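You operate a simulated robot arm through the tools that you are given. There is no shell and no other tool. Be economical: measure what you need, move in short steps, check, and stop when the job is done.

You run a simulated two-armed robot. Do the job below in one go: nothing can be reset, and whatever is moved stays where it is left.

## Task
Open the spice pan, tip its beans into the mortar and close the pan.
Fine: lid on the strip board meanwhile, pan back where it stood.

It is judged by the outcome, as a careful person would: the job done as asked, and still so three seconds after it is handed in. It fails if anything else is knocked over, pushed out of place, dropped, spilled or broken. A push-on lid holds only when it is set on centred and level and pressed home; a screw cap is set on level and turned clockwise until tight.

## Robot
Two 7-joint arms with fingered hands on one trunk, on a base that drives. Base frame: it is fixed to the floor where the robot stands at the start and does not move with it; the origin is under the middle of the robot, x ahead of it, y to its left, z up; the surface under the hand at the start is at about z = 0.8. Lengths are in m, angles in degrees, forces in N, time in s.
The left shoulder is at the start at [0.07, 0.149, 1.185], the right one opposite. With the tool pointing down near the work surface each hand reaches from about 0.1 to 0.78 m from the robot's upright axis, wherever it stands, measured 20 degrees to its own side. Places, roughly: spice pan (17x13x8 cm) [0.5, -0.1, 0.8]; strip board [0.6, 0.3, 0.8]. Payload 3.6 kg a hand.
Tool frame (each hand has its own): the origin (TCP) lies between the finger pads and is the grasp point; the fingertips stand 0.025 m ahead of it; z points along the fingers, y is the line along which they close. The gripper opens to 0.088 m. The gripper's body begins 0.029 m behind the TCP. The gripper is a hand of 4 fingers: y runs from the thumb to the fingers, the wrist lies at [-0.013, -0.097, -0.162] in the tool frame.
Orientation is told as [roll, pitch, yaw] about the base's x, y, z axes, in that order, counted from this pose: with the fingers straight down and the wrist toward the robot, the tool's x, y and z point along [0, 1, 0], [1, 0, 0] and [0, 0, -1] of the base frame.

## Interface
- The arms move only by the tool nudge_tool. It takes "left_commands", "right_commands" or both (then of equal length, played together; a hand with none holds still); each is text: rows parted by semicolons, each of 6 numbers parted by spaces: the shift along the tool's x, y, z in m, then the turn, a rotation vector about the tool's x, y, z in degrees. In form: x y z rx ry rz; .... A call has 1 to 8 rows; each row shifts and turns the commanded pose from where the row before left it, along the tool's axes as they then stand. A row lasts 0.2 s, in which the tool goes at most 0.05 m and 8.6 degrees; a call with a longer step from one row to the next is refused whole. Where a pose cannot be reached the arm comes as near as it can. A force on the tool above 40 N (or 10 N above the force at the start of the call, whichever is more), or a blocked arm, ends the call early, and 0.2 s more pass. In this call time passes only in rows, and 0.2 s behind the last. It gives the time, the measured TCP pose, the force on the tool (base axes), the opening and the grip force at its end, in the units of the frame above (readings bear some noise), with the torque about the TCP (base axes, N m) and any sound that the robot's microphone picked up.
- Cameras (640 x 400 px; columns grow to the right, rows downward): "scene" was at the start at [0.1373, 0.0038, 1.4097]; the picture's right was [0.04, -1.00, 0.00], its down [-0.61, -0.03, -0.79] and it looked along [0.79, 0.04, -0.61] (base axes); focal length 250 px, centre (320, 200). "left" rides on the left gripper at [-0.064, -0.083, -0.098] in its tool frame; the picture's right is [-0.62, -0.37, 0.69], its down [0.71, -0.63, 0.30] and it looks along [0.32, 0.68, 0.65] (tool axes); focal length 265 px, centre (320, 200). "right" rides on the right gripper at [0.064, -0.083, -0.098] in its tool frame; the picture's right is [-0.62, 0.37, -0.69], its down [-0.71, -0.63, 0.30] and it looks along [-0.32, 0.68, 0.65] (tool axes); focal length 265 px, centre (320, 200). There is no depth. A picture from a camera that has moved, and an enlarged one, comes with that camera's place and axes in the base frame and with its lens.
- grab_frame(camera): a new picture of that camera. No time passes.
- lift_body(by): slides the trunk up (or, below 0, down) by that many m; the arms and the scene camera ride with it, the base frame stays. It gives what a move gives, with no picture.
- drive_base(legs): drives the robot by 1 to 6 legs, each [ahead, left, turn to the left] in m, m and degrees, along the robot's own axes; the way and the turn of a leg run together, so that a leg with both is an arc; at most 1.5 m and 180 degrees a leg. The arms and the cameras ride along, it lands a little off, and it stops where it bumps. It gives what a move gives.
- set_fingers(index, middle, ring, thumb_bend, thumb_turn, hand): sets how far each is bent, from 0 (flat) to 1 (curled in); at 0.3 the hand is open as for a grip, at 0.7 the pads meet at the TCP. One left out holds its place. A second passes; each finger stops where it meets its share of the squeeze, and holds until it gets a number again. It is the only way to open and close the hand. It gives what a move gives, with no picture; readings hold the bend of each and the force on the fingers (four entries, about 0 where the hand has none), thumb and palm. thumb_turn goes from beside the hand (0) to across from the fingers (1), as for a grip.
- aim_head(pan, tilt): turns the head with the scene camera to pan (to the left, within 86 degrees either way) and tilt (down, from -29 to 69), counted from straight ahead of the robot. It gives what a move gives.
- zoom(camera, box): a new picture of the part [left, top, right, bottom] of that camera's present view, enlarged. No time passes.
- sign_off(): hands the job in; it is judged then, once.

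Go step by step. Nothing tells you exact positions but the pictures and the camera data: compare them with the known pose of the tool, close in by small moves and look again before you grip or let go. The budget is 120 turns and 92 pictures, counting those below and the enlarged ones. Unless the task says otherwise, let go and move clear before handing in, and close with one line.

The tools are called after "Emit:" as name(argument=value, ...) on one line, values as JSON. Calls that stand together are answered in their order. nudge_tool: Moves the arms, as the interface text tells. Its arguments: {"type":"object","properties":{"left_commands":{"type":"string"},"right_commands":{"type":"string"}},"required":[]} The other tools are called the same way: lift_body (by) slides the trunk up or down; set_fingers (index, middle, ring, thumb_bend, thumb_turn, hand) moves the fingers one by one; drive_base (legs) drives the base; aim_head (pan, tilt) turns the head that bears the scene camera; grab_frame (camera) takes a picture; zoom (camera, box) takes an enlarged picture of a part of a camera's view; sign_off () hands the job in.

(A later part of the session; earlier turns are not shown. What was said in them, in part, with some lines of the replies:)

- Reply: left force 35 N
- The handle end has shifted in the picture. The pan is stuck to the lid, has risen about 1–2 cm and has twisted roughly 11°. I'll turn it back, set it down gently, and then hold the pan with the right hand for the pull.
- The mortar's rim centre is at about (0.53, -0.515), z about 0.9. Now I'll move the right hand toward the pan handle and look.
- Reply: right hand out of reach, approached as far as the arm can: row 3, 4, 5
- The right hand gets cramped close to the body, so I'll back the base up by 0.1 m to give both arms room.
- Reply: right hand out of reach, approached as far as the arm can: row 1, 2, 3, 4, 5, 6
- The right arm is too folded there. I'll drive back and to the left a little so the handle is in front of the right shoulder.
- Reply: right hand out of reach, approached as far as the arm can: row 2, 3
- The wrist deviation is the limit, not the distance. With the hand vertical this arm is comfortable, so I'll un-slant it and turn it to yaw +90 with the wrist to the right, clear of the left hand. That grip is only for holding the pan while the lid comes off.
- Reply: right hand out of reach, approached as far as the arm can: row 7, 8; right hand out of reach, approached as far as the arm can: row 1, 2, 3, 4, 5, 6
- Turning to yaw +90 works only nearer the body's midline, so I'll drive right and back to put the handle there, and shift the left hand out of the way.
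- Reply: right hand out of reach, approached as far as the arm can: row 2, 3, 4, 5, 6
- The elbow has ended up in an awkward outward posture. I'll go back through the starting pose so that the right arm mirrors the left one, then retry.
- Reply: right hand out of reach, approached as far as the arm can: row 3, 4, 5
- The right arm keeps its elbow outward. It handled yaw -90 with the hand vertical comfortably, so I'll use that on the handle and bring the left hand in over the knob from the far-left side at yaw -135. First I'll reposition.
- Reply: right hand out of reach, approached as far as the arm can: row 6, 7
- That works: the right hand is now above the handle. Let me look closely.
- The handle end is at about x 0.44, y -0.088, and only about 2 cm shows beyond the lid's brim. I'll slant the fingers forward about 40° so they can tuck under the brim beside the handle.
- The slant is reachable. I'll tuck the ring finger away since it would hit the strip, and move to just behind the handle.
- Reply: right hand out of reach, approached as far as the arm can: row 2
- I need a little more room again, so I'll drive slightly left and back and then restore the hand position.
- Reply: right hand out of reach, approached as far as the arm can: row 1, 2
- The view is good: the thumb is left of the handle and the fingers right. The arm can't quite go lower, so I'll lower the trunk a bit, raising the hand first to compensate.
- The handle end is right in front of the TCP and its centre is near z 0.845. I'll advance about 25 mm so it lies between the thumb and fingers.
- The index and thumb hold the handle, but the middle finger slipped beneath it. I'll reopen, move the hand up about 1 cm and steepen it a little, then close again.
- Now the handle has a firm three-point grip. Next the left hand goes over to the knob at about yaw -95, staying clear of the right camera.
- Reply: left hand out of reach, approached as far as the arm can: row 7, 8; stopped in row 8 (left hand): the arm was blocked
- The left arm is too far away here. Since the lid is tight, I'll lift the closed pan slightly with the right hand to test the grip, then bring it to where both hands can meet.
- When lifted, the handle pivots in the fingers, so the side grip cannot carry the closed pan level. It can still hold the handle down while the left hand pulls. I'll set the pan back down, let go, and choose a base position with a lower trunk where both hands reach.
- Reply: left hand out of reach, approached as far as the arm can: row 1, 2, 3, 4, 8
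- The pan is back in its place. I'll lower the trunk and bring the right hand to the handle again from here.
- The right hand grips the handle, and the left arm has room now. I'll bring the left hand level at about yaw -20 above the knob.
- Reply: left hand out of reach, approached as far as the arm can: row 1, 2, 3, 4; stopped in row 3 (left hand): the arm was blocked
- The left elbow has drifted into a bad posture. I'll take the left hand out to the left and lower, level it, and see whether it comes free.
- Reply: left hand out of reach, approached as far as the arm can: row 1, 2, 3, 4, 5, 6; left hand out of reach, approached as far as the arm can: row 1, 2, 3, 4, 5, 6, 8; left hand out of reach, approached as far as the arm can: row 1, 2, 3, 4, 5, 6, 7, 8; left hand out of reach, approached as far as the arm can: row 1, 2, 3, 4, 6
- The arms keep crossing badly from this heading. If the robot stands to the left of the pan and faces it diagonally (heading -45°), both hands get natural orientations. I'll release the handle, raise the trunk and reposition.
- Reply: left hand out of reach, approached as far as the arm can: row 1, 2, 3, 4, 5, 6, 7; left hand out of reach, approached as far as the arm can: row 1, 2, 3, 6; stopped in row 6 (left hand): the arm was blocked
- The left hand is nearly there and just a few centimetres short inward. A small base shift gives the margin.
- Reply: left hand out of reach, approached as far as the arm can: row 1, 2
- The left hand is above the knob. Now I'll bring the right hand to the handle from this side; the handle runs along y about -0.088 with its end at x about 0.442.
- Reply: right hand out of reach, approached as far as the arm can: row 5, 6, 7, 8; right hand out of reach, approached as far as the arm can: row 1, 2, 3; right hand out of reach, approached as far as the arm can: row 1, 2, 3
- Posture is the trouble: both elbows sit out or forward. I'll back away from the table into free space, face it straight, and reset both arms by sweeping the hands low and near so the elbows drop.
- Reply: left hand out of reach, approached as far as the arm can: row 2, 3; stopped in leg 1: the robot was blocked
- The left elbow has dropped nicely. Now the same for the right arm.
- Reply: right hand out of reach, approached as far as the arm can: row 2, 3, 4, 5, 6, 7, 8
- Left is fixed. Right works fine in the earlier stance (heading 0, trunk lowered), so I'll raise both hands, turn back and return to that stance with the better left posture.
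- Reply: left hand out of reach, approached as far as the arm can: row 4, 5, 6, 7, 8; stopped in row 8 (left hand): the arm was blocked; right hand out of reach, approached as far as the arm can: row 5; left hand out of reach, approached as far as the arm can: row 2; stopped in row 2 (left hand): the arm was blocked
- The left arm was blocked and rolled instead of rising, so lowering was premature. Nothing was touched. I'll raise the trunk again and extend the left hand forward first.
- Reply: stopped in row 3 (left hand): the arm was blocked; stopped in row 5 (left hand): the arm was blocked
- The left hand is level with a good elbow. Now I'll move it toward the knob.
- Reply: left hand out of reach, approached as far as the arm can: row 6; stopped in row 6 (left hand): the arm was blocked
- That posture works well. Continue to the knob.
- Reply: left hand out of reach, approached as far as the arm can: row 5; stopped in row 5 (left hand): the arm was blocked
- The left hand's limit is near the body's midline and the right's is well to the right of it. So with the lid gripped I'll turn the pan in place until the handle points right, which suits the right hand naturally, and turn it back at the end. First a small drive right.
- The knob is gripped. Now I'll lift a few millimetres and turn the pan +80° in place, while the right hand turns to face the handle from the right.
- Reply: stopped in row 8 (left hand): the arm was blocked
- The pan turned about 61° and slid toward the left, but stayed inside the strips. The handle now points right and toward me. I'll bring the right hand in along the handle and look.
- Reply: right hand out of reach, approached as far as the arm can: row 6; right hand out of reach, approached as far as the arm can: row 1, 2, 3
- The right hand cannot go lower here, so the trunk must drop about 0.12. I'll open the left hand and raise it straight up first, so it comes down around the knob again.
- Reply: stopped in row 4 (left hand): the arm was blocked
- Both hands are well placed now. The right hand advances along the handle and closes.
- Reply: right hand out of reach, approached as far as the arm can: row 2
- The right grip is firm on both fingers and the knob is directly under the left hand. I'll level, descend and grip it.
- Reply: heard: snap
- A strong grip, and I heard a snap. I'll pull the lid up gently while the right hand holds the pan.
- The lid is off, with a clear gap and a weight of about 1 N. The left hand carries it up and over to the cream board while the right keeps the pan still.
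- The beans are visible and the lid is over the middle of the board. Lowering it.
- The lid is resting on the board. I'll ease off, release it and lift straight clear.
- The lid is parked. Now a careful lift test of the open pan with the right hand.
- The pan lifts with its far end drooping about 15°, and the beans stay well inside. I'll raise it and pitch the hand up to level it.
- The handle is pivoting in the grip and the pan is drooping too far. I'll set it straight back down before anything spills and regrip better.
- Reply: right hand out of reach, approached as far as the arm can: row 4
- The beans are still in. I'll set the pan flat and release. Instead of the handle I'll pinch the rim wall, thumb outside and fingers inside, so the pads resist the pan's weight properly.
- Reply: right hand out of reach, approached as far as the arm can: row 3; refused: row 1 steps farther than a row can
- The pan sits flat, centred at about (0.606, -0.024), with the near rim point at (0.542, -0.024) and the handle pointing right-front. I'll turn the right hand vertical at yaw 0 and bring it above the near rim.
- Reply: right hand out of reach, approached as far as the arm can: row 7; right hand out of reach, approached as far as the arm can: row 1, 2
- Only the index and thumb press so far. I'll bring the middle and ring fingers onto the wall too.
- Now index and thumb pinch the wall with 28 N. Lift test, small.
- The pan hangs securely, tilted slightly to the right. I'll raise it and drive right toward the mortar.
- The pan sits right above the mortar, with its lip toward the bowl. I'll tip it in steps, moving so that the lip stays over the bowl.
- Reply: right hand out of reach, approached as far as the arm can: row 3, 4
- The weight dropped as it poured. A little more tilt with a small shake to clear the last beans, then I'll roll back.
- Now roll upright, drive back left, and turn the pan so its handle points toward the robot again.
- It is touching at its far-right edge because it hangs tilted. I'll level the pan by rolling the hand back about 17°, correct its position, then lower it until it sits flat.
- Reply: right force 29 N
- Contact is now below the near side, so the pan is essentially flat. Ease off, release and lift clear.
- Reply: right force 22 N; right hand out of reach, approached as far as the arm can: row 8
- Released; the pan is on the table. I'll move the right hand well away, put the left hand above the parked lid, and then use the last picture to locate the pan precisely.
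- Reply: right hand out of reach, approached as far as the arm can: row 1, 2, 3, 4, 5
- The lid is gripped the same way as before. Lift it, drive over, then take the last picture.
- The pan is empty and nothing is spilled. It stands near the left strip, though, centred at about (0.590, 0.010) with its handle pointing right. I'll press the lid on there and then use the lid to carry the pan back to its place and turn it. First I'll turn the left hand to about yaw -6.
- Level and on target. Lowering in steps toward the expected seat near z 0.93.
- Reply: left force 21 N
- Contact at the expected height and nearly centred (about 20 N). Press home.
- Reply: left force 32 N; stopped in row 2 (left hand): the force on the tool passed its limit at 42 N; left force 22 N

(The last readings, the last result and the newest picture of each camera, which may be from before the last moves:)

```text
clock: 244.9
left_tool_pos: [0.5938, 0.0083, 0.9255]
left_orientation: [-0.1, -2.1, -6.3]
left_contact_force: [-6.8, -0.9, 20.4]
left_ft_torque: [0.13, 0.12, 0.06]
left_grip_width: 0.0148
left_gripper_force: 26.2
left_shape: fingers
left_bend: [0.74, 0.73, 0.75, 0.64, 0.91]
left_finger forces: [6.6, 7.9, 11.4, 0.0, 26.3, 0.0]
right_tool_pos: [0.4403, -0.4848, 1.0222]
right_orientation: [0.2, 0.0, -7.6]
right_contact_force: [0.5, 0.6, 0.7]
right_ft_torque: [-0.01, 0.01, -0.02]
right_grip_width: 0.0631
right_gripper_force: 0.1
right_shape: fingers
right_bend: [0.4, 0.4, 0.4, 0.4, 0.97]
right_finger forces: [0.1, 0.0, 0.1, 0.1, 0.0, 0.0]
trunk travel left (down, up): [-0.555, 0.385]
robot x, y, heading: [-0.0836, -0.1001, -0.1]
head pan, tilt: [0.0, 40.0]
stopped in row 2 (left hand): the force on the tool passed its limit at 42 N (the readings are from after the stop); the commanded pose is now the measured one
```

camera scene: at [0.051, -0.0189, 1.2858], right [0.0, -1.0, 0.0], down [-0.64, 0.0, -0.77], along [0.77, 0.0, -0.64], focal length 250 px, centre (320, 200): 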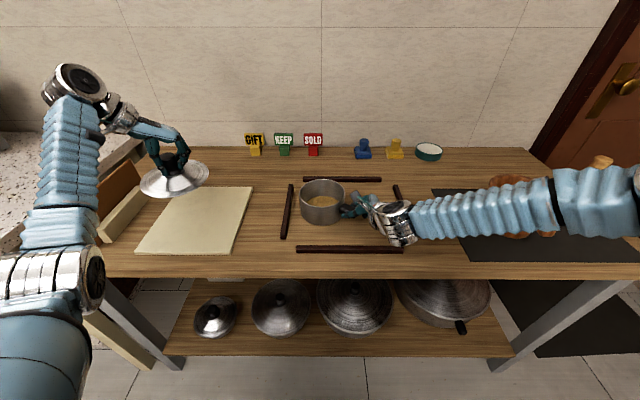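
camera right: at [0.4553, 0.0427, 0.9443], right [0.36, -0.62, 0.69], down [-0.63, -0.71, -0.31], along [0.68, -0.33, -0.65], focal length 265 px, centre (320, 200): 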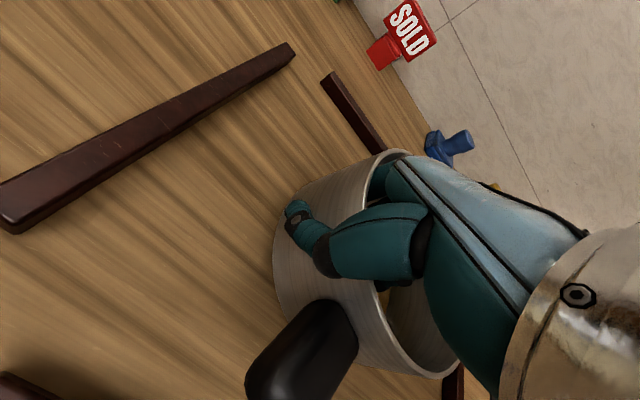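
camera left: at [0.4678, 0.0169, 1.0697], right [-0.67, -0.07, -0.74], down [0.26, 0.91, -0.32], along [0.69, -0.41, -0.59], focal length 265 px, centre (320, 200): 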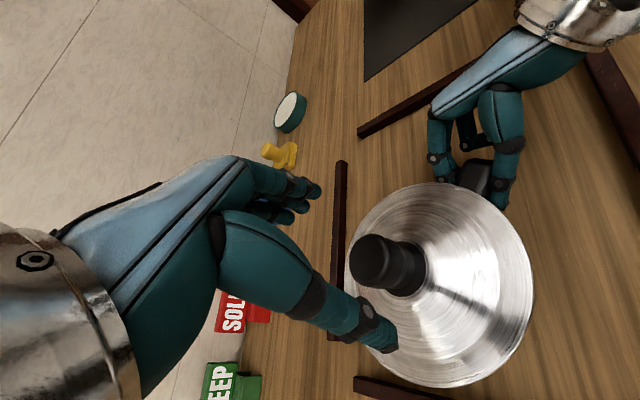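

Pressed to about 42 N. Test with a gentle lift: if the lid holds, I'll read the weight of both.

Emit:
nudge_tool(left_commands="0 0 -0.005 0 0 0;0 0 -0.005 0 0 0;0 0 -0.005 0 0 0")

Emit:
nudge_tool(left_commands="0 0 -0.003 0 0 0;0 0 0 0 0 0")

```text
clock: 245.7
left_tool_pos: [0.5921, 0.0093, 0.9309]
left_orientation: [0.0, -1.1, -6.2]
left_contact_force: [-0.2, 0.3, -1.1]
left_ft_torque: [0.0, -0.01, -0.03]
left_grip_width: 0.0132
left_gripper_force: 20.1
left_shape: fingers
left_bend: [0.74, 0.64, 0.74, 0.63, 0.92]
left_finger forces: [6.4, 7.1, 8.3, 0.0, 17.7, 0.0]
right_tool_pos: [0.4396, -0.4854, 1.0222]
right_orientation: [0.1, 0.1, -7.7]
right_contact_force: [0.3, -0.5, 0.0]
right_ft_torque: [0.0, -0.03, 0.0]
right_grip_width: 0.0634
right_gripper_force: 0.0
right_shape: fingers
right_bend: [0.4, 0.4, 0.4, 0.4, 0.97]
right_finger forces: [0.0, 0.0, 0.0, 0.0, 0.0, 0.0]
trunk travel left (down, up): [-0.555, 0.385]
robot x, y, heading: [-0.082, -0.1021, 0.1]
head pan, tilt: [0.0, 40.0]
```

```text
clock: 246.3
left_tool_pos: [0.5934, 0.0092, 0.9359]
left_orientation: [0.1, -1.3, -6.2]
left_contact_force: [0.2, 0.5, -0.6]
left_ft_torque: [0.0, -0.02, 0.04]
left_grip_width: 0.0134
left_gripper_force: 19.6
left_shape: fingers
left_bend: [0.74, 0.64, 0.74, 0.63, 0.92]
left_finger forces: [6.4, 7.2, 8.3, 0.0, 17.7, 0.1]
right_tool_pos: [0.44, -0.484, 1.0223]
right_orientation: [0.0, 0.1, -7.7]
right_contact_force: [0.4, 0.1, 1.1]
right_ft_torque: [0.01, -0.01, 0.02]
right_grip_width: 0.0633
right_gripper_force: 0.0
right_shape: fingers
right_bend: [0.4, 0.4, 0.4, 0.4, 0.97]
right_finger forces: [0.0, 0.0, 0.0, 0.0, 0.0, 0.0]
trunk travel left (down, up): [-0.555, 0.385]
robot x, y, heading: [-0.0854, -0.1047, 0.0]
head pan, tilt: [0.0, 40.0]
```

Only the lid came up, so it has not latched yet. The torque hints it sits a few millimetres too far toward +x and +y. I'll level it, shift it slightly and press again.

Emit:
nudge_tool(left_commands="-0.003 -0.004 0 1.3 0 0;0 0 0.005 0 0 0;0 0 0.004 0 0 0")

Emit:
nudge_tool(left_commands="0 0 0.003 0 0 0;0 0 0.003 0 0 0")

Emit:
nudge_tool(left_commands="0 0 0.003 0 0 0;0 0 0.003 0 0 0")

```text
clock: 247.1
left_tool_pos: [0.5879, 0.0061, 0.9272]
left_orientation: [0.0, -0.1, -6.1]
left_contact_force: [0.5, -0.6, 0.2]
left_ft_torque: [0.0, -0.01, 0.01]
left_grip_width: 0.0133
left_gripper_force: 20.2
left_shape: fingers
left_bend: [0.74, 0.64, 0.74, 0.63, 0.92]
left_finger forces: [6.3, 7.3, 8.6, 0.0, 17.7, 0.1]
right_tool_pos: [0.4403, -0.484, 1.0228]
right_orientation: [0.2, 0.1, -7.8]
right_contact_force: [0.0, -0.9, 0.3]
right_ft_torque: [0.01, 0.02, 0.01]
right_grip_width: 0.0633
right_gripper_force: 0.1
right_shape: fingers
right_bend: [0.4, 0.4, 0.4, 0.4, 0.97]
right_finger forces: [0.1, 0.0, 0.0, 0.1, 0.1, 0.1]
trunk travel left (down, up): [-0.555, 0.385]
robot x, y, heading: [-0.0807, -0.1, 0.1]
head pan, tilt: [0.0, 40.0]
```

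```text
clock: 247.7
left_tool_pos: [0.5873, 0.0053, 0.9255]
left_orientation: [0.0, -0.4, -6.3]
left_contact_force: [-0.1, -1.6, 8.7]
left_ft_torque: [0.11, -0.05, 0.01]
left_grip_width: 0.0133
left_gripper_force: 23.5
left_shape: fingers
left_bend: [0.74, 0.73, 0.74, 0.63, 0.91]
left_finger forces: [6.2, 7.5, 10.1, 0.0, 22.8, 0.0]
right_tool_pos: [0.4377, -0.4849, 1.0229]
right_orientation: [0.2, 0.0, -7.7]
right_contact_force: [0.2, 0.7, 0.3]
right_ft_torque: [0.04, 0.01, -0.01]
right_grip_width: 0.0633
right_gripper_force: 0.0
right_shape: fingers
right_bend: [0.4, 0.4, 0.4, 0.4, 0.97]
right_finger forces: [0.1, 0.0, 0.0, 0.0, 0.0, 0.1]
trunk travel left (down, up): [-0.555, 0.385]
robot x, y, heading: [-0.0837, -0.1005, 0.1]
head pan, tilt: [0.0, 40.0]
```

```text
clock: 248.3
left_tool_pos: [0.5848, 0.0057, 0.9225]
left_orientation: [0.0, -0.8, -6.2]
left_contact_force: [-1.2, -0.9, 25.6]
left_ft_torque: [0.22, -0.04, -0.08]
left_grip_width: 0.013
left_gripper_force: 32.7
left_shape: fingers
left_bend: [0.74, 0.73, 0.75, 0.63, 0.91]
left_finger forces: [6.9, 9.1, 12.1, 0.0, 36.4, 0.0]
right_tool_pos: [0.4368, -0.4857, 1.0253]
right_orientation: [0.2, -0.3, -7.7]
right_contact_force: [0.5, -0.5, -0.4]
right_ft_torque: [0.0, -0.02, -0.01]
right_grip_width: 0.0635
right_gripper_force: 0.1
right_shape: fingers
right_bend: [0.4, 0.4, 0.4, 0.4, 0.97]
right_finger forces: [0.0, 0.0, 0.0, 0.1, 0.0, 0.0]
trunk travel left (down, up): [-0.555, 0.385]
robot x, y, heading: [-0.0851, -0.1, 0.2]
head pan, tilt: [0.0, 40.0]
```

The x offset is corrected and y is nearly there. One more 3 mm shift in y, then press firmly.

Emit:
nudge_tool(left_commands="0 0 -0.008 0.6 0 0;-0.003 0 0 0 0 0;0 0 0.005 0 0 0")

Emit:
nudge_tool(left_commands="0 0 0.004 0 0 0;0 0 0.004 0 0 0")

Emit:
nudge_tool(left_commands="0 0 0.003 0 0 0;0 0 0.003 0 0 0")

Emit:
nudge_tool(left_commands="0 0 0.003 0 0 0;0 0 0.003 0 0 0")

```text
clock: 249.1
left_tool_pos: [0.5841, 0.0048, 0.9183]
left_orientation: [0.0, 0.6, -6.2]
left_contact_force: [-0.6, 1.2, 7.0]
left_ft_torque: [0.0, -0.21, 0.03]
left_grip_width: 0.0135
left_gripper_force: 23.3
left_shape: fingers
left_bend: [0.74, 0.73, 0.74, 0.63, 0.91]
left_finger forces: [7.0, 7.6, 7.8, 0.0, 24.0, 0.0]
right_tool_pos: [0.4374, -0.4855, 1.0231]
right_orientation: [0.1, 0.1, -7.7]
right_contact_force: [0.3, 0.2, -0.2]
right_ft_torque: [-0.02, -0.03, 0.02]
right_grip_width: 0.0634
right_gripper_force: 0.1
right_shape: fingers
right_bend: [0.4, 0.4, 0.4, 0.4, 0.97]
right_finger forces: [0.0, 0.0, 0.0, 0.0, 0.0, 0.0]
trunk travel left (down, up): [-0.555, 0.385]
robot x, y, heading: [-0.0795, -0.104, -0.0]
head pan, tilt: [0.0, 40.0]
```

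```text
clock: 249.7
left_tool_pos: [0.5851, 0.0031, 0.9177]
left_orientation: [-0.2, -0.3, -6.2]
left_contact_force: [-2.0, 4.2, 27.1]
left_ft_torque: [-0.08, 0.35, -0.04]
left_grip_width: 0.0135
left_gripper_force: 32.3
left_shape: fingers
left_bend: [0.74, 0.73, 0.74, 0.63, 0.91]
left_finger forces: [6.7, 7.7, 7.9, 0.0, 42.1, 0.0]
right_tool_pos: [0.4364, -0.4857, 1.0253]
right_orientation: [0.2, -0.1, -7.7]
right_contact_force: [-0.4, 0.6, 0.1]
right_ft_torque: [0.0, 0.0, 0.0]
right_grip_width: 0.063
right_gripper_force: 0.0
right_shape: fingers
right_bend: [0.4, 0.4, 0.4, 0.4, 0.97]
right_finger forces: [0.0, 0.0, 0.1, 0.0, 0.0, 0.0]
trunk travel left (down, up): [-0.555, 0.385]
robot x, y, heading: [-0.0801, -0.102, -0.0]
head pan, tilt: [0.0, 40.0]
```

```text
clock: 250.3
left_tool_pos: [0.5898, 0.0026, 0.9183]
left_orientation: [-0.2, -1.2, -6.2]
left_contact_force: [-6.7, 1.0, 17.8]
left_ft_torque: [-0.02, 0.39, -0.04]
left_grip_width: 0.0135
left_gripper_force: 27.1
left_shape: fingers
left_bend: [0.74, 0.73, 0.74, 0.63, 0.91]
left_finger forces: [5.1, 6.4, 5.9, 0.0, 37.9, 0.1]
right_tool_pos: [0.4401, -0.4836, 1.0205]
right_orientation: [0.3, 0.2, -7.5]
right_contact_force: [0.6, -0.8, -0.1]
right_ft_torque: [0.03, 0.04, 0.03]
right_grip_width: 0.0632
right_gripper_force: 0.1
right_shape: fingers
right_bend: [0.4, 0.4, 0.4, 0.4, 0.97]
right_finger forces: [0.1, 0.0, 0.0, 0.0, 0.1, 0.0]
trunk travel left (down, up): [-0.555, 0.385]
robot x, y, heading: [-0.0848, -0.0999, 0.2]
head pan, tilt: [0.0, 40.0]
stopped in row 2 (left hand): the force on the tool passed its limit at 42 N (the readings are from after the stop); the commanded pose is now the measured one
```

```text
clock: 250.9
left_tool_pos: [0.5873, 0.0027, 0.9188]
left_orientation: [0.0, -1.8, -6.1]
left_contact_force: [5.2, 3.0, 36.6]
left_ft_torque: [-0.13, 0.65, -0.11]
left_grip_width: 0.0133
left_gripper_force: 35.0
left_shape: fingers
left_bend: [0.74, 0.73, 0.74, 0.65, 0.92]
left_finger forces: [7.2, 8.9, 8.7, 0.1, 45.4, 0.0]
right_tool_pos: [0.4353, -0.4855, 1.0246]
right_orientation: [0.2, -0.1, -7.7]
right_contact_force: [0.2, 0.5, 0.2]
right_ft_torque: [0.0, -0.01, 0.0]
right_grip_width: 0.0634
right_gripper_force: 0.2
right_shape: fingers
right_bend: [0.4, 0.4, 0.4, 0.4, 0.97]
right_finger forces: [0.0, 0.1, 0.0, 0.0, 0.0, 0.0]
trunk travel left (down, up): [-0.555, 0.385]
robot x, y, heading: [-0.082, -0.1005, 0.1]
head pan, tilt: [0.0, 40.0]
```

After that shift the lid dropped about 7 mm lower, so it has entered the rim. Test lift again.

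Emit:
nudge_tool(left_commands="0 0 -0.004 1 0 0;0 0 -0.004 0.8 0 0;0 0 -0.004 0 0 0;0 0 -0.004 0 0 0")

Emit:
nudge_tool(left_commands="0 0 -0.003 0 0 0;0 0 0 0 0 0")

```text
clock: 251.9
left_tool_pos: [0.5883, 0.0044, 0.9212]
left_orientation: [0.0, 1.7, -6.1]
left_contact_force: [0.4, -0.8, 1.0]
left_ft_torque: [0.0, -0.11, -0.03]
left_grip_width: 0.013
left_gripper_force: 18.0
left_shape: fingers
left_bend: [0.74, 0.73, 0.74, 0.63, 0.92]
left_finger forces: [5.6, 7.1, 6.4, 0.0, 17.0, 0.0]
right_tool_pos: [0.4396, -0.4852, 1.0213]
right_orientation: [0.1, 0.1, -7.7]
right_contact_force: [-0.3, 0.3, -0.6]
right_ft_torque: [0.02, 0.02, 0.02]
right_grip_width: 0.0633
right_gripper_force: 0.1
right_shape: fingers
right_bend: [0.4, 0.4, 0.4, 0.4, 0.97]
right_finger forces: [0.0, 0.0, 0.0, 0.1, 0.0, 0.1]
trunk travel left (down, up): [-0.555, 0.385]
robot x, y, heading: [-0.0828, -0.1004, 0.2]
head pan, tilt: [0.0, 40.0]
```

```text
clock: 252.5
left_tool_pos: [0.5901, 0.0052, 0.9272]
left_orientation: [0.0, 1.3, -6.2]
left_contact_force: [0.3, -0.4, 0.6]
left_ft_torque: [0.03, 0.0, 0.0]
left_grip_width: 0.0132
left_gripper_force: 18.3
left_shape: fingers
left_bend: [0.74, 0.73, 0.74, 0.63, 0.92]
left_finger forces: [5.3, 6.7, 6.1, 0.0, 18.6, 0.0]
right_tool_pos: [0.4395, -0.4859, 1.0217]
right_orientation: [0.1, 0.1, -7.7]
right_contact_force: [0.3, -0.2, 0.7]
right_ft_torque: [-0.01, 0.02, 0.03]
right_grip_width: 0.0634
right_gripper_force: 0.0
right_shape: fingers
right_bend: [0.4, 0.4, 0.4, 0.4, 0.97]
right_finger forces: [0.1, 0.0, 0.1, 0.0, 0.1, 0.1]
trunk travel left (down, up): [-0.555, 0.385]
robot x, y, heading: [-0.0834, -0.0979, 0.3]
head pan, tilt: [0.0, 40.0]
```

Emit:
nudge_tool(left_commands="0 0 -0.005 -1.3 0 0;0 0 -0.005 0 0 0;0 0 0 0 0 0")

Emit:
nudge_tool(left_commands="0 0 0 0 0 0;0 0 0 0 0 0")

```text
clock: 253.3
left_tool_pos: [0.5893, 0.0041, 0.9369]
left_orientation: [-0.1, 0.0, -6.2]
left_contact_force: [0.4, 0.0, -1.1]
left_ft_torque: [0.02, -0.05, -0.01]
left_grip_width: 0.0132
left_gripper_force: 18.4
left_shape: fingers
left_bend: [0.74, 0.73, 0.74, 0.63, 0.92]
left_finger forces: [5.3, 6.8, 6.1, 0.0, 18.6, 0.1]
right_tool_pos: [0.4403, -0.4841, 1.0214]
right_orientation: [0.1, 0.0, -7.7]
right_contact_force: [0.6, 0.2, -0.7]
right_ft_torque: [0.05, 0.01, 0.0]
right_grip_width: 0.0629
right_gripper_force: 0.0
right_shape: fingers
right_bend: [0.4, 0.4, 0.4, 0.4, 0.97]
right_finger forces: [0.0, 0.0, 0.1, 0.0, 0.0, 0.0]
trunk travel left (down, up): [-0.555, 0.385]
robot x, y, heading: [-0.0846, -0.1038, 0.1]
head pan, tilt: [0.0, 40.0]
```

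```text
clock: 253.9
left_tool_pos: [0.5909, 0.0042, 0.9377]
left_orientation: [-0.1, -0.1, -6.2]
left_contact_force: [0.7, -0.8, -0.6]
left_ft_torque: [0.01, 0.0, 0.02]
left_grip_width: 0.0132
left_gripper_force: 18.3
left_shape: fingers
left_bend: [0.74, 0.73, 0.74, 0.63, 0.92]
left_finger forces: [5.3, 6.8, 6.1, 0.1, 18.6, 0.0]
right_tool_pos: [0.4407, -0.4845, 1.0216]
right_orientation: [0.2, 0.1, -7.8]
right_contact_force: [0.3, 1.1, 0.3]
right_ft_torque: [0.0, 0.01, 0.03]
right_grip_width: 0.0632
right_gripper_force: 0.0
right_shape: fingers
right_bend: [0.4, 0.4, 0.4, 0.4, 0.97]
right_finger forces: [0.0, 0.1, 0.0, 0.0, 0.0, 0.0]
trunk travel left (down, up): [-0.555, 0.385]
robot x, y, heading: [-0.0837, -0.0988, 0.2]
head pan, tilt: [0.0, 40.0]
```

Still only the lid. I'll do a light-contact search: rest the lid with a few newtons and make small circular moves so it can drop into the rim.

Emit:
nudge_tool(left_commands="0 0 0.006 0 0 0;0 0 0.005 0 0 0;0 0 0.003 0 0 0")

Emit:
nudge_tool(left_commands="0.002 0 0.001 0 0 0;0 -0.002 0 0 0 0;-0.004 0 0 0 0 0;0 0.004 0 0 0 0;0.004 0 0 0 0 0;0.001 -0.004 0 0 0 0;-0.003 0.001 0 0 0 0;0 0 0 0 0 0")

```text
clock: 254.7
left_tool_pos: [0.5885, 0.0052, 0.9228]
left_orientation: [-0.1, 0.0, -6.2]
left_contact_force: [0.0, 0.2, -0.8]
left_ft_torque: [0.03, -0.01, -0.01]
left_grip_width: 0.0129
left_gripper_force: 18.3
left_shape: fingers
left_bend: [0.74, 0.73, 0.74, 0.63, 0.92]
left_finger forces: [5.2, 6.8, 6.1, 0.0, 18.7, 0.0]
right_tool_pos: [0.4415, -0.4843, 1.0221]
right_orientation: [0.2, 0.2, -7.7]
right_contact_force: [0.9, -0.2, 0.2]
right_ft_torque: [0.01, -0.01, 0.01]
right_grip_width: 0.0632
right_gripper_force: 0.1
right_shape: fingers
right_bend: [0.4, 0.4, 0.4, 0.4, 0.97]
right_finger forces: [0.0, 0.0, 0.1, 0.0, 0.1, 0.0]
trunk travel left (down, up): [-0.555, 0.385]
robot x, y, heading: [-0.0815, -0.1018, 0.0]
head pan, tilt: [0.0, 40.0]
```

```text
clock: 256.5
left_tool_pos: [0.5892, 0.0049, 0.9225]
left_orientation: [0.1, 0.0, -6.2]
left_contact_force: [0.0, -1.1, -0.2]
left_ft_torque: [0.02, -0.02, -0.02]
left_grip_width: 0.0129
left_gripper_force: 18.0
left_shape: fingers
left_bend: [0.74, 0.73, 0.74, 0.63, 0.92]
left_finger forces: [5.3, 6.7, 6.1, 0.1, 17.8, 0.0]
right_tool_pos: [0.4402, -0.484, 1.0231]
right_orientation: [0.2, 0.1, -7.7]
right_contact_force: [0.1, 0.6, 0.2]
right_ft_torque: [0.0, -0.03, -0.04]
right_grip_width: 0.0635
right_gripper_force: 0.1
right_shape: fingers
right_bend: [0.4, 0.4, 0.4, 0.4, 0.97]
right_finger forces: [0.0, 0.0, 0.0, 0.1, 0.0, 0.0]
trunk travel left (down, up): [-0.555, 0.385]
robot x, y, heading: [-0.0836, -0.102, -0.2]
head pan, tilt: [0.0, 40.0]
```

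Emit:
nudge_tool(left_commands="0 0 0.003 0 0 0;0 0 0.003 0 0 0")

Emit:
nudge_tool(left_commands="0.002 0 0.002 0 0 0;0 -0.002 0 0 0 0;-0.004 0 0 0 0 0;0 0.004 0 0 0 0;0.004 0 0 0 0 0;0.001 -0.004 0 0 0 0;-0.003 0.001 0 0 0 0;0 0.001 0 0 0 0")

```text
clock: 257.1
left_tool_pos: [0.5876, 0.0036, 0.9174]
left_orientation: [0.0, -0.5, -6.2]
left_contact_force: [-1.2, -0.1, 6.6]
left_ft_torque: [0.2, -0.2, 0.0]
left_grip_width: 0.0127
left_gripper_force: 21.9
left_shape: fingers
left_bend: [0.74, 0.73, 0.74, 0.63, 0.92]
left_finger forces: [5.4, 7.2, 8.1, 0.1, 23.5, 0.0]
right_tool_pos: [0.4403, -0.4849, 1.0241]
right_orientation: [0.2, 0.1, -7.7]
right_contact_force: [-0.3, -0.4, 0.2]
right_ft_torque: [0.01, 0.0, -0.01]
right_grip_width: 0.0635
right_gripper_force: 0.0
right_shape: fingers
right_bend: [0.4, 0.4, 0.4, 0.4, 0.97]
right_finger forces: [0.1, 0.0, 0.0, 0.1, 0.0, 0.0]
trunk travel left (down, up): [-0.555, 0.385]
robot x, y, heading: [-0.0819, -0.0971, 0.2]
head pan, tilt: [0.0, 40.0]
```

```text
clock: 258.9
left_tool_pos: [0.5886, 0.0049, 0.9187]
left_orientation: [0.2, -0.5, -6.3]
left_contact_force: [1.3, -3.2, 22.8]
left_ft_torque: [-0.02, 0.22, 0.03]
left_grip_width: 0.0126
left_gripper_force: 28.9
left_shape: fingers
left_bend: [0.74, 0.73, 0.74, 0.64, 0.92]
left_finger forces: [6.3, 8.4, 6.8, 0.0, 36.7, 0.0]
right_tool_pos: [0.4377, -0.4852, 1.0239]
right_orientation: [0.1, 0.0, -7.7]
right_contact_force: [0.0, -0.2, 0.0]
right_ft_torque: [0.01, -0.02, 0.05]
right_grip_width: 0.0631
right_gripper_force: 0.0
right_shape: fingers
right_bend: [0.4, 0.4, 0.4, 0.4, 0.97]
right_finger forces: [0.1, 0.1, 0.1, 0.0, 0.0, 0.0]
trunk travel left (down, up): [-0.555, 0.385]
robot x, y, heading: [-0.0807, -0.1011, -0.2]
head pan, tilt: [0.0, 40.0]
5 turns are left
```

Few turns remain, so I'll chain steps: release, press the knob squarely from above with the palm, regrip and test.

Emit:
nudge_tool(left_commands="0 0 -0.004 0.5 0 0")

Emit:
set_fingers(hand="left", index=0.3, middle=0.3, ring=0.3, thumb_bend=0.3)

Emit:
nudge_tool(left_commands="0 -0.003 0.004 0 0 0;0 0 0.004 0 0 0;0 0 0.004 0 0 0;0 0 0.004 0 0 0;0 0 0.004 0 0 0;0 0 0.004 0 0 0;0 0 0.004 0 0 0")

Emit:
nudge_tool(left_commands="0 0 0.003 0 0 0;0 0 0.004 0 0 0;0 0 0.004 0 0 0")

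Emit:
nudge_tool(left_commands="0 0 0.003 0 0 0;0 0 0.004 0 0 0;0 0 0.004 0 0 0")

```text
clock: 259.3
left_tool_pos: [0.5873, 0.0037, 0.9174]
left_orientation: [0.1, 0.5, -6.3]
left_contact_force: [3.7, -3.2, 10.8]
left_ft_torque: [0.14, -0.23, 0.0]
left_grip_width: 0.0124
left_gripper_force: 25.4
left_shape: fingers
left_bend: [0.74, 0.73, 0.74, 0.64, 0.92]
left_finger forces: [6.7, 8.9, 8.5, 0.0, 26.4, 0.0]
right_tool_pos: [0.4379, -0.4843, 1.0223]
right_orientation: [0.2, 0.1, -7.7]
right_contact_force: [0.7, 0.0, -0.7]
right_ft_torque: [0.0, 0.0, -0.03]
right_grip_width: 0.0633
right_gripper_force: 0.1
right_shape: fingers
right_bend: [0.4, 0.4, 0.4, 0.4, 0.97]
right_finger forces: [0.0, 0.0, 0.0, 0.0, 0.1, 0.0]
trunk travel left (down, up): [-0.555, 0.385]
robot x, y, heading: [-0.0812, -0.0988, 0.3]
head pan, tilt: [0.0, 40.0]
```

```text
clock: 260.3
left_tool_pos: [0.5893, 0.0052, 0.9177]
left_orientation: [0.0, 0.5, -6.2]
left_contact_force: [0.9, 0.3, -0.4]
left_ft_torque: [-0.01, -0.03, 0.01]
left_grip_width: 0.0844
left_gripper_force: 0.0
left_shape: fingers
left_bend: [0.3, 0.3, 0.3, 0.3, 0.97]
left_finger forces: [0.0, 0.0, 0.0, 0.1, 0.0, 0.1]
right_tool_pos: [0.4395, -0.484, 1.0226]
right_orientation: [0.1, 0.1, -7.7]
right_contact_force: [0.0, -0.7, -0.3]
right_ft_torque: [-0.02, -0.03, -0.03]
right_grip_width: 0.0632
right_gripper_force: 0.0
right_shape: fingers
right_bend: [0.4, 0.4, 0.4, 0.4, 0.97]
right_finger forces: [0.1, 0.0, 0.1, 0.0, 0.0, 0.0]
trunk travel left (down, up): [-0.555, 0.385]
robot x, y, heading: [-0.0844, -0.1004, -0.0]
head pan, tilt: [0.0, 40.0]
```

```text
clock: 262.0
left_tool_pos: [0.588, 0.0032, 0.9023]
left_orientation: [-0.2, -1.3, -6.1]
left_contact_force: [1.0, -0.5, 16.1]
left_ft_torque: [0.07, 0.92, 0.03]
left_grip_width: 0.0936
left_gripper_force: 7.7
left_shape: fingers
left_bend: [0.3, 0.3, 0.3, 0.2, 0.97]
left_finger forces: [0.0, 0.0, 0.1, 0.0, 15.4, 0.1]
right_tool_pos: [0.4398, -0.4846, 1.0209]
right_orientation: [0.1, 0.1, -7.7]
right_contact_force: [-0.2, 0.1, -0.5]
right_ft_torque: [-0.03, 0.03, 0.01]
right_grip_width: 0.0633
right_gripper_force: 0.0
right_shape: fingers
right_bend: [0.4, 0.4, 0.4, 0.4, 0.97]
right_finger forces: [0.1, 0.0, 0.0, 0.1, 0.0, 0.1]
trunk travel left (down, up): [-0.555, 0.385]
robot x, y, heading: [-0.0838, -0.0994, 0.0]
head pan, tilt: [0.0, 40.0]
stopped in row 7 (left hand): the force on the tool passed its limit at 40 N (the readings are from after the stop); the commanded pose is now the measured one
```

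```text
clock: 262.8
left_tool_pos: [0.5899, 0.0032, 0.9026]
left_orientation: [-0.3, -2.4, -6.2]
left_contact_force: [-0.7, -0.9, 17.5]
left_ft_torque: [0.09, 1.09, 0.02]
left_grip_width: 0.0957
left_gripper_force: 7.9
left_shape: fingers
left_bend: [0.3, 0.3, 0.3, 0.17, 0.97]
left_finger forces: [0.0, 0.0, 0.0, 0.0, 16.6, 0.1]
right_tool_pos: [0.4389, -0.4844, 1.0249]
right_orientation: [0.1, 0.1, -7.7]
right_contact_force: [0.3, 0.3, -0.5]
right_ft_torque: [0.0, 0.01, 0.03]
right_grip_width: 0.0632
right_gripper_force: 0.0
right_shape: fingers
right_bend: [0.4, 0.4, 0.4, 0.4, 0.97]
right_finger forces: [0.0, 0.1, 0.0, 0.1, 0.0, 0.0]
trunk travel left (down, up): [-0.555, 0.385]
robot x, y, heading: [-0.0803, -0.1028, 0.1]
head pan, tilt: [0.0, 40.0]
stopped in row 3 (left hand): the force on the tool passed its limit at 40 N (the readings are from after the stop); the commanded pose is now the measured one
```

```text
clock: 263.6
left_tool_pos: [0.5924, 0.0036, 0.9011]
left_orientation: [-0.5, -3.5, -6.3]
left_contact_force: [-2.8, 0.0, 19.0]
left_ft_torque: [0.15, 1.22, 0.05]
left_grip_width: 0.0986
left_gripper_force: 9.4
left_shape: fingers
left_bend: [0.3, 0.3, 0.3, 0.12, 0.97]
left_finger forces: [0.0, 0.0, 0.0, 0.0, 18.6, 0.0]
right_tool_pos: [0.438, -0.4842, 1.0227]
right_orientation: [0.2, 0.0, -7.6]
right_contact_force: [-0.7, -0.3, -0.9]
right_ft_torque: [0.0, 0.02, 0.02]
right_grip_width: 0.0629
right_gripper_force: 0.0
right_shape: fingers
right_bend: [0.4, 0.4, 0.4, 0.4, 0.97]
right_finger forces: [0.1, 0.0, 0.1, 0.0, 0.0, 0.1]
trunk travel left (down, up): [-0.555, 0.385]
robot x, y, heading: [-0.0838, -0.0994, 0.3]
head pan, tilt: [0.0, 40.0]
stopped in row 3 (left hand): the force on the tool passed its limit at 41 N (the readings are from after the stop); the commanded pose is now the measured one
4 turns are left
```

The thumb was touching the lid's cone. Instead I'll close the fingertips together and press straight down on the knob top, then regrip and test-lift.

Emit:
nudge_tool(left_commands="0 0 -0.03 0 0 0;0 -0.007 -0.04 3.5 0.5 0;0 0 -0.015 0 0 0")

Emit:
set_fingers(hand="left", index=0.72, middle=0.72, ring=0.72, thumb_bend=0.72)

Emit:
nudge_tool(left_commands="0 0 0.01 0 0 0;0 0 0.007 0 0 0;0 0 0.006 0 0 0;0 0 0.006 0 0 0;0 0 0.006 0 0 0;0 0 0.006 0 0 0;0 0 0.006 0 0 0;0 0 0.006 0 0 0")

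Emit:
nudge_tool(left_commands="0 0 0.006 0 0 0;0 0 0.006 0 0 0;0 0 0.006 0 0 0;0 0 0.006 0 0 0")

Emit:
nudge_tool(left_commands="0 0 0.006 0 0 0;0 0 0.006 0 0 0;0 0 0.006 0 0 0;0 0 0.006 0 0 0")

```text
clock: 264.4
left_tool_pos: [0.5825, 0.0064, 0.981]
left_orientation: [0.2, 0.7, -6.3]
left_contact_force: [-0.4, 0.3, 0.7]
left_ft_torque: [0.02, 0.03, -0.01]
left_grip_width: 0.0852
left_gripper_force: 0.2
left_shape: fingers
left_bend: [0.3, 0.3, 0.3, 0.3, 0.97]
left_finger forces: [0.1, 0.1, 0.1, 0.0, 0.0, 0.1]
right_tool_pos: [0.4412, -0.4841, 1.021]
right_orientation: [0.0, 0.2, -7.7]
right_contact_force: [0.5, -0.3, 0.3]
right_ft_torque: [0.02, 0.04, 0.02]
right_grip_width: 0.0634
right_gripper_force: 0.2
right_shape: fingers
right_bend: [0.4, 0.4, 0.4, 0.4, 0.97]
right_finger forces: [0.0, 0.0, 0.0, 0.0, 0.0, 0.1]
trunk travel left (down, up): [-0.555, 0.385]
robot x, y, heading: [-0.0831, -0.0996, 0.2]
head pan, tilt: [0.0, 40.0]
```

```text
clock: 265.4
left_tool_pos: [0.5817, 0.0078, 0.9809]
left_orientation: [0.3, 0.6, -6.4]
left_contact_force: [-0.5, 0.0, -0.2]
left_ft_torque: [0.0, 0.0, 0.0]
left_grip_width: 0.0001
left_gripper_force: 0.0
left_shape: fingers
left_bend: [0.72, 0.72, 0.72, 0.71, 0.97]
left_finger forces: [0.1, 0.1, 0.1, 0.0, 0.1, 0.1]
right_tool_pos: [0.4402, -0.4836, 1.0227]
right_orientation: [0.1, 0.1, -7.7]
right_contact_force: [-0.2, 0.0, 0.0]
right_ft_torque: [0.02, -0.01, 0.0]
right_grip_width: 0.0634
right_gripper_force: 0.0
right_shape: fingers
right_bend: [0.4, 0.4, 0.4, 0.4, 0.97]
right_finger forces: [0.0, 0.0, 0.0, 0.0, 0.0, 0.0]
trunk travel left (down, up): [-0.555, 0.385]
robot x, y, heading: [-0.0806, -0.1011, 0.3]
head pan, tilt: [0.0, 40.0]
```

```text
clock: 266.9
left_tool_pos: [0.5833, 0.005, 0.9566]
left_orientation: [0.0, -1.6, -6.4]
left_contact_force: [-7.7, 1.5, 22.8]
left_ft_torque: [-0.06, 0.45, -0.06]
left_grip_width: 0.0
left_gripper_force: 11.8
left_shape: fingers
left_bend: [0.72, 0.72, 0.72, 0.71, 0.98]
left_finger forces: [0.0, 0.1, 0.1, 0.0, 22.9, 0.1]
right_tool_pos: [0.4393, -0.4841, 1.0229]
right_orientation: [0.4, 0.1, -7.8]
right_contact_force: [0.6, 0.3, -0.4]
right_ft_torque: [-0.02, -0.02, 0.02]
right_grip_width: 0.0631
right_gripper_force: 0.1
right_shape: fingers
right_bend: [0.4, 0.4, 0.4, 0.4, 0.97]
right_finger forces: [0.0, 0.0, 0.0, 0.0, 0.1, 0.0]
trunk travel left (down, up): [-0.555, 0.385]
robot x, y, heading: [-0.0878, -0.1011, 0.1]
head pan, tilt: [0.0, 40.0]
stopped in row 7 (left hand): the force on the tool passed its limit at 42 N (the readings are from after the stop); the commanded pose is now the measured one
```

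```text
clock: 267.4
left_tool_pos: [0.5847, 0.0042, 0.9577]
left_orientation: [-0.2, -2.9, -6.5]
left_contact_force: [-7.5, 1.9, 25.0]
left_ft_torque: [-0.04, 0.56, -0.06]
left_grip_width: 0.0
left_gripper_force: 12.6
left_shape: fingers
left_bend: [0.72, 0.72, 0.72, 0.7, 0.98]
left_finger forces: [0.0, 0.1, 0.1, 0.0, 24.6, 0.1]
right_tool_pos: [0.4396, -0.4839, 1.0238]
right_orientation: [0.2, 0.1, -7.6]
right_contact_force: [-0.8, -0.4, -0.6]
right_ft_torque: [0.01, 0.08, -0.01]
right_grip_width: 0.0633
right_gripper_force: 0.1
right_shape: fingers
right_bend: [0.4, 0.4, 0.4, 0.4, 0.97]
right_finger forces: [0.0, 0.0, 0.0, 0.1, 0.0, 0.0]
trunk travel left (down, up): [-0.555, 0.385]
robot x, y, heading: [-0.0852, -0.0996, 0.1]
head pan, tilt: [0.0, 40.0]
stopped in row 2 (left hand): the force on the tool passed its limit at 43 N (the readings are from after the stop); the commanded pose is now the measured one
```

```text
clock: 268.0
left_tool_pos: [0.5873, 0.0032, 0.9591]
left_orientation: [-0.3, -4.0, -6.4]
left_contact_force: [-10.2, 1.4, 25.9]
left_ft_torque: [-0.04, 0.58, -0.06]
left_grip_width: 0.0001
left_gripper_force: 13.0
left_shape: fingers
left_bend: [0.72, 0.72, 0.72, 0.7, 0.98]
left_finger forces: [0.0, 0.0, 0.0, 0.0, 26.2, 0.1]
right_tool_pos: [0.4395, -0.4832, 1.0223]
right_orientation: [0.2, 0.0, -7.7]
right_contact_force: [0.7, -0.2, -0.7]
right_ft_torque: [0.02, 0.06, -0.02]
right_grip_width: 0.0633
right_gripper_force: 0.0
right_shape: fingers
right_bend: [0.4, 0.4, 0.4, 0.4, 0.97]
right_finger forces: [0.0, 0.0, 0.1, 0.0, 0.0, 0.1]
trunk travel left (down, up): [-0.555, 0.385]
robot x, y, heading: [-0.0806, -0.0997, -0.0]
head pan, tilt: [0.0, 40.0]
stopped in row 2 (left hand): the force on the tool passed its limit at 43 N (the readings are from after the stop); the commanded pose is now the measured one
3 turns are left
```

Knob height shows the lid is seated, but the push was off to one side. One more centred press, then regrip and a lift test.

Emit:
nudge_tool(left_commands="0 0 -0.012 4 0 0;0.001 0.019 0 0 0 0;0 0 0.008 0 0 0;0 0 0.005 0 0 0;0 0 0.005 0 0 0;0 0 0.005 0 0 0;0 0 0.005 0 0 0;0 0 0.005 0 0 0")

Emit:
nudge_tool(left_commands="0 0 0.005 1 0 0;0 0 0.005 0 0 0;0 0 0.005 0 0 0;0 0 0.005 0 0 0")

Emit:
nudge_tool(left_commands="0 0 -0.03 1.5 0 0;0 -0.022 -0.02 0 0 0")

Emit:
set_fingers(hand="left", index=0.3, middle=0.3, ring=0.3, thumb_bend=0.3)

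Emit:
nudge_tool(left_commands="0 0 0.03 0 0 0;0 0 0.03 0 0 0;0 0 0.018 0 0 0")

Emit:
set_fingers(hand="left", index=0.75, middle=0.75, ring=0.75, thumb_bend=0.75)

Emit:
nudge_tool(left_commands="0 0 -0.005 0 0 0;0 0 -0.005 0 0 0;0 0 -0.005 0 0 0;0 0 0 0 0 0")

Emit:
nudge_tool(left_commands="0 0 0 0 0 0;0 0 0 0 0 0")

```text
clock: 269.4
left_tool_pos: [0.6071, 0.0022, 0.9566]
left_orientation: [-0.4, -1.1, -6.7]
left_contact_force: [-5.6, 2.5, 22.1]
left_ft_torque: [-0.07, 0.41, -0.04]
left_grip_width: 0.0001
left_gripper_force: 11.0
left_shape: fingers
left_bend: [0.72, 0.72, 0.72, 0.71, 0.98]
left_finger forces: [0.1, 0.0, 0.0, 0.0, 21.3, 0.0]
right_tool_pos: [0.4398, -0.4837, 1.0222]
right_orientation: [0.1, 0.2, -7.7]
right_contact_force: [0.2, -0.2, 0.3]
right_ft_torque: [0.01, 0.04, -0.01]
right_grip_width: 0.0632
right_gripper_force: 0.1
right_shape: fingers
right_bend: [0.4, 0.4, 0.4, 0.4, 0.97]
right_finger forces: [0.0, 0.1, 0.0, 0.0, 0.0, 0.0]
trunk travel left (down, up): [-0.555, 0.385]
robot x, y, heading: [-0.0849, -0.1046, 0.2]
head pan, tilt: [0.0, 40.0]
stopped in row 7 (left hand): the force on the tool passed its limit at 42 N (the readings are from after the stop); the commanded pose is now the measured one
```

```text
clock: 270.0
left_tool_pos: [0.6086, 0.0008, 0.9565]
left_orientation: [-0.4, -1.2, -6.6]
left_contact_force: [-6.0, 2.8, 21.0]
left_ft_torque: [-0.09, 0.38, -0.07]
left_grip_width: 0.0
left_gripper_force: 10.5
left_shape: fingers
left_bend: [0.72, 0.72, 0.72, 0.71, 0.98]
left_finger forces: [0.0, 0.0, 0.0, 0.0, 21.7, 0.0]
right_tool_pos: [0.4396, -0.4858, 1.0212]
right_orientation: [0.2, 0.0, -7.7]
right_contact_force: [0.3, 0.0, 0.3]
right_ft_torque: [-0.05, 0.0, 0.0]
right_grip_width: 0.0633
right_gripper_force: 0.2
right_shape: fingers
right_bend: [0.4, 0.4, 0.4, 0.4, 0.97]
right_finger forces: [0.0, 0.0, 0.0, 0.0, 0.0, 0.0]
trunk travel left (down, up): [-0.555, 0.385]
robot x, y, heading: [-0.0833, -0.1002, -0.1]
head pan, tilt: [0.0, 40.0]
stopped in row 2 (left hand): the force on the tool passed its limit at 42 N (the readings are from after the stop); the commanded pose is now the measured one
```

```text
clock: 270.6
left_tool_pos: [0.5843, 0.002, 1.0002]
left_orientation: [-0.4, 1.2, -6.5]
left_contact_force: [-0.3, -0.2, -0.3]
left_ft_torque: [-0.01, -0.03, 0.0]
left_grip_width: 0.0
left_gripper_force: 0.1
left_shape: fingers
left_bend: [0.72, 0.72, 0.72, 0.71, 0.98]
left_finger forces: [0.0, 0.0, 0.1, 0.1, 0.1, 0.0]
right_tool_pos: [0.4397, -0.4841, 1.0229]
right_orientation: [0.2, 0.1, -7.7]
right_contact_force: [-0.8, -0.2, 0.7]
right_ft_torque: [0.02, 0.0, -0.01]
right_grip_width: 0.0631
right_gripper_force: 0.2
right_shape: fingers
right_bend: [0.4, 0.4, 0.4, 0.4, 0.97]
right_finger forces: [0.0, 0.0, 0.0, 0.0, 0.0, 0.0]
trunk travel left (down, up): [-0.555, 0.385]
robot x, y, heading: [-0.0809, -0.1047, 0.1]
head pan, tilt: [0.0, 40.0]
heard: snap
```

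```text
clock: 271.6
left_tool_pos: [0.5858, 0.0044, 0.9997]
left_orientation: [-0.5, 1.0, -6.6]
left_contact_force: [0.4, 0.0, 0.2]
left_ft_torque: [0.02, 0.01, 0.02]
left_grip_width: 0.0844
left_gripper_force: 0.1
left_shape: fingers
left_bend: [0.3, 0.3, 0.3, 0.3, 0.98]
left_finger forces: [0.1, 0.0, 0.0, 0.0, 0.1, 0.1]
right_tool_pos: [0.4392, -0.4847, 1.0234]
right_orientation: [0.2, 0.1, -7.6]
right_contact_force: [0.8, -0.4, 0.1]
right_ft_torque: [0.01, 0.01, -0.01]
right_grip_width: 0.0632
right_gripper_force: 0.1
right_shape: fingers
right_bend: [0.4, 0.4, 0.4, 0.4, 0.97]
right_finger forces: [0.1, 0.0, 0.0, 0.0, 0.0, 0.0]
trunk travel left (down, up): [-0.555, 0.385]
robot x, y, heading: [-0.0837, -0.1008, 0.2]
head pan, tilt: [0.0, 40.0]
```

```text
clock: 272.4
left_tool_pos: [0.5843, 0.0033, 0.9233]
left_orientation: [-0.4, 1.1, -6.6]
left_contact_force: [0.1, -0.2, 0.1]
left_ft_torque: [-0.02, -0.01, -0.02]
left_grip_width: 0.0843
left_gripper_force: 0.1
left_shape: fingers
left_bend: [0.3, 0.3, 0.3, 0.3, 0.98]
left_finger forces: [0.0, 0.0, 0.0, 0.0, 0.0, 0.0]
right_tool_pos: [0.4396, -0.4849, 1.0227]
right_orientation: [0.2, 0.1, -7.7]
right_contact_force: [-0.4, -0.3, -0.3]
right_ft_torque: [-0.01, -0.03, -0.02]
right_grip_width: 0.0632
right_gripper_force: 0.0
right_shape: fingers
right_bend: [0.4, 0.4, 0.4, 0.4, 0.97]
right_finger forces: [0.1, 0.1, 0.1, 0.0, 0.0, 0.1]
trunk travel left (down, up): [-0.555, 0.385]
robot x, y, heading: [-0.0839, -0.1012, 0.2]
head pan, tilt: [0.0, 40.0]
```

```text
clock: 273.4
left_tool_pos: [0.5841, 0.0035, 0.9233]
left_orientation: [-0.3, 1.2, -6.6]
left_contact_force: [0.0, 0.7, -1.8]
left_ft_torque: [0.05, -0.01, 0.02]
left_grip_width: 0.0233
left_gripper_force: 18.3
left_shape: fingers
left_bend: [0.72, 0.64, 0.74, 0.57, 0.94]
left_finger forces: [8.2, 8.1, 2.6, 0.1, 17.2, 0.0]
right_tool_pos: [0.4403, -0.4835, 1.0224]
right_orientation: [0.0, 0.1, -7.6]
right_contact_force: [0.3, -1.1, -0.4]
right_ft_torque: [-0.01, 0.02, 0.03]
right_grip_width: 0.0631
right_gripper_force: 0.1
right_shape: fingers
right_bend: [0.4, 0.4, 0.4, 0.4, 0.97]
right_finger forces: [0.0, 0.1, 0.1, 0.0, 0.0, 0.0]
trunk travel left (down, up): [-0.555, 0.385]
robot x, y, heading: [-0.084, -0.1007, 0.2]
head pan, tilt: [0.0, 40.0]
```

```text
clock: 274.4
left_tool_pos: [0.585, 0.0042, 0.9377]
left_orientation: [-0.5, 1.2, -6.6]
left_contact_force: [0.9, 0.0, -2.0]
left_ft_torque: [0.0, 0.0, -0.01]
left_grip_width: 0.023
left_gripper_force: 17.9
left_shape: fingers
left_bend: [0.72, 0.64, 0.74, 0.57, 0.94]
left_finger forces: [8.2, 8.0, 2.7, 0.0, 17.3, 0.0]
right_tool_pos: [0.4402, -0.4854, 1.0214]
right_orientation: [0.1, 0.1, -7.7]
right_contact_force: [-0.4, 0.0, 0.5]
right_ft_torque: [0.0, 0.01, -0.01]
right_grip_width: 0.0634
right_gripper_force: 0.1
right_shape: fingers
right_bend: [0.4, 0.4, 0.4, 0.4, 0.97]
right_finger forces: [0.0, 0.0, 0.0, 0.1, 0.1, 0.1]
trunk travel left (down, up): [-0.555, 0.385]
robot x, y, heading: [-0.0813, -0.1015, 0.2]
head pan, tilt: [0.0, 40.0]
```

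```text
clock: 275.0
left_tool_pos: [0.5854, 0.0043, 0.9387]
left_orientation: [-0.4, 1.2, -6.7]
left_contact_force: [-0.6, 0.0, -2.5]
left_ft_torque: [0.01, -0.06, 0.04]
left_grip_width: 0.0235
left_gripper_force: 18.1
left_shape: fingers
left_bend: [0.72, 0.64, 0.74, 0.57, 0.94]
left_finger forces: [8.2, 8.2, 2.8, 0.1, 17.3, 0.0]
right_tool_pos: [0.44, -0.4845, 1.0222]
right_orientation: [0.1, 0.1, -7.7]
right_contact_force: [0.2, -0.4, 0.2]
right_ft_torque: [0.02, 0.0, -0.01]
right_grip_width: 0.0633
right_gripper_force: 0.0
right_shape: fingers
right_bend: [0.4, 0.4, 0.4, 0.4, 0.97]
right_finger forces: [0.1, 0.0, 0.0, 0.1, 0.0, 0.0]
trunk travel left (down, up): [-0.555, 0.385]
robot x, y, heading: [-0.0797, -0.0997, 0.3]
head pan, tilt: [0.0, 40.0]
2 turns are left
```

It snapped home: the test lift carries the whole pan (about 2.2 N). Now I'll carry it back to its spot, turn the handle toward the robot, set it down, let go and clear both hands.

Emit:
nudge_tool(left_commands="0 0 -0.01 0 0 0;-0.0308 -0.0132 0 -1 0.4 0;-0.0308 -0.0132 0 0 0 0;-0.0307 -0.0131 0 0 0 0")

Emit:
nudge_tool(left_commands="0 0 0 0 0 8.1;0 0 0 0 0 8.1;0 0 0 0 0 8.1;0 0 0 0 0 8.1;0 0 0 0 0 8.1;0 0 0 0 0 8.1;0 0 0 0 0 8.1;0 0 0 0 0 8.1")

Emit:
nudge_tool(left_commands="0 0 0.01 0 0 0;0 0 0.007 0 0 0;0 0 0.005 0 0 0;0 0 0.003 0 0 0;0 0 0 0 0 0")

Emit:
set_fingers(hand="left", index=0.3, middle=0.3, ring=0.3, thumb_bend=0.3)

Emit:
nudge_tool(left_commands="0 0 -0.03 0 0 0;0 0 -0.04 0 0 0;0 0 -0.04 0 0 0;0 -0.03 0 0 0 0;0 -0.03 0 0 0 0", right_commands="0 0 -0.03 0 0 0;0 -0.02 -0.03 0 0 0;0 -0.03 0 0 0 0;0 -0.03 0 0 0 0;0 0 0 0 0 0")

```text
clock: 276.0
left_tool_pos: [0.5343, -0.0851, 0.9506]
left_orientation: [0.1, 0.1, -6.5]
left_contact_force: [-0.4, 0.5, -1.9]
left_ft_torque: [0.02, -0.04, 0.0]
left_grip_width: 0.0231
left_gripper_force: 18.1
left_shape: fingers
left_bend: [0.72, 0.64, 0.74, 0.57, 0.94]
left_finger forces: [8.1, 7.9, 2.7, 0.0, 17.2, 0.0]
right_tool_pos: [0.4401, -0.4851, 1.0214]
right_orientation: [0.2, 0.2, -7.7]
right_contact_force: [0.0, -0.1, -0.9]
right_ft_torque: [0.01, 0.02, 0.0]
right_grip_width: 0.0631
right_gripper_force: 0.0
right_shape: fingers
right_bend: [0.4, 0.4, 0.4, 0.4, 0.97]
right_finger forces: [0.1, 0.0, 0.0, 0.1, 0.0, 0.0]
trunk travel left (down, up): [-0.555, 0.385]
robot x, y, heading: [-0.0779, -0.1003, 0.2]
head pan, tilt: [0.0, 40.0]
```

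```text
clock: 277.8
left_tool_pos: [0.5353, -0.0829, 0.9481]
left_orientation: [-0.1, 0.1, -71.5]
left_contact_force: [0.2, -1.5, -2.2]
left_ft_torque: [0.0, -0.05, -0.04]
left_grip_width: 0.0232
left_gripper_force: 18.5
left_shape: fingers
left_bend: [0.72, 0.64, 0.74, 0.57, 0.94]
left_finger forces: [8.3, 7.8, 2.8, 0.1, 17.2, 0.1]
right_tool_pos: [0.4395, -0.4849, 1.0216]
right_orientation: [0.2, 0.2, -7.7]
right_contact_force: [0.2, -0.4, -0.4]
right_ft_torque: [0.02, -0.04, 0.01]
right_grip_width: 0.0631
right_gripper_force: 0.1
right_shape: fingers
right_bend: [0.4, 0.4, 0.4, 0.4, 0.97]
right_finger forces: [0.0, 0.0, 0.0, 0.0, 0.0, 0.0]
trunk travel left (down, up): [-0.555, 0.385]
robot x, y, heading: [-0.0813, -0.1015, -0.2]
head pan, tilt: [0.0, 40.0]
```

```text
clock: 279.0
left_tool_pos: [0.5349, -0.0832, 0.9227]
left_orientation: [0.0, -0.1, -71.4]
left_contact_force: [1.5, 0.1, 0.9]
left_ft_torque: [0.09, 0.0, -0.03]
left_grip_width: 0.0231
left_gripper_force: 18.2
left_shape: fingers
left_bend: [0.72, 0.64, 0.74, 0.57, 0.94]
left_finger forces: [8.6, 7.7, 3.4, 0.0, 16.3, 0.0]
right_tool_pos: [0.44, -0.486, 1.0216]
right_orientation: [0.2, 0.0, -7.6]
right_contact_force: [0.2, -0.2, -0.2]
right_ft_torque: [0.0, -0.02, -0.02]
right_grip_width: 0.0629
right_gripper_force: 0.0
right_shape: fingers
right_bend: [0.4, 0.4, 0.4, 0.4, 0.97]
right_finger forces: [0.1, 0.0, 0.0, 0.1, 0.0, 0.0]
trunk travel left (down, up): [-0.555, 0.385]
robot x, y, heading: [-0.081, -0.1046, -0.0]
head pan, tilt: [0.0, 40.0]
```

```text
clock: 280.0
left_tool_pos: [0.5351, -0.0819, 0.9224]
left_orientation: [0.0, 0.1, -71.4]
left_contact_force: [-0.2, 0.6, 0.3]
left_ft_torque: [0.01, 0.0, 0.02]
left_grip_width: 0.0843
left_gripper_force: 0.1
left_shape: fingers
left_bend: [0.3, 0.3, 0.3, 0.3, 0.97]
left_finger forces: [0.0, 0.0, 0.0, 0.0, 0.0, 0.0]
right_tool_pos: [0.4405, -0.4832, 1.0214]
right_orientation: [0.2, 0.1, -7.7]
right_contact_force: [-0.1, -0.3, -0.5]
right_ft_torque: [0.02, 0.02, -0.01]
right_grip_width: 0.0635
right_gripper_force: 0.2
right_shape: fingers
right_bend: [0.4, 0.4, 0.4, 0.4, 0.97]
right_finger forces: [0.1, 0.0, 0.1, 0.1, 0.0, 0.1]
trunk travel left (down, up): [-0.555, 0.385]
robot x, y, heading: [-0.0823, -0.1008, 0.6]
head pan, tilt: [0.0, 40.0]
```

```text
clock: 281.2
left_tool_pos: [0.5176, -0.0243, 1.0334]
left_orientation: [-0.2, 0.1, -71.4]
left_contact_force: [-0.2, -0.1, -0.6]
left_ft_torque: [0.01, -0.01, 0.03]
left_grip_width: 0.0845
left_gripper_force: 0.0
left_shape: fingers
left_bend: [0.3, 0.3, 0.3, 0.3, 0.97]
left_finger forces: [0.1, 0.0, 0.1, 0.1, 0.1, 0.1]
right_tool_pos: [0.3612, -0.4718, 1.0825]
right_orientation: [0.1, 0.2, -7.8]
right_contact_force: [-0.4, 0.8, -0.2]
right_ft_torque: [0.04, 0.05, 0.0]
right_grip_width: 0.0634
right_gripper_force: 0.1
right_shape: fingers
right_bend: [0.4, 0.4, 0.4, 0.4, 0.97]
right_finger forces: [0.1, 0.1, 0.0, 0.0, 0.0, 0.0]
trunk travel left (down, up): [-0.555, 0.385]
robot x, y, heading: [-0.0827, -0.1026, 0.0]
head pan, tilt: [0.0, 40.0]
1 turns are left
```

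By the readings the pan is back at its original spot, with the lid snapped on and both hands clear. The last picture showed the pan empty and no beans on the table, but none was left to check the final placement. Handing in.

Emit:
sign_off()

```text
The job is handed in.
```

The beans are in the mortar, the lid is pressed home, and the pan is back where it stood; I had no pictures left to confirm its final position or what reached the mortar.
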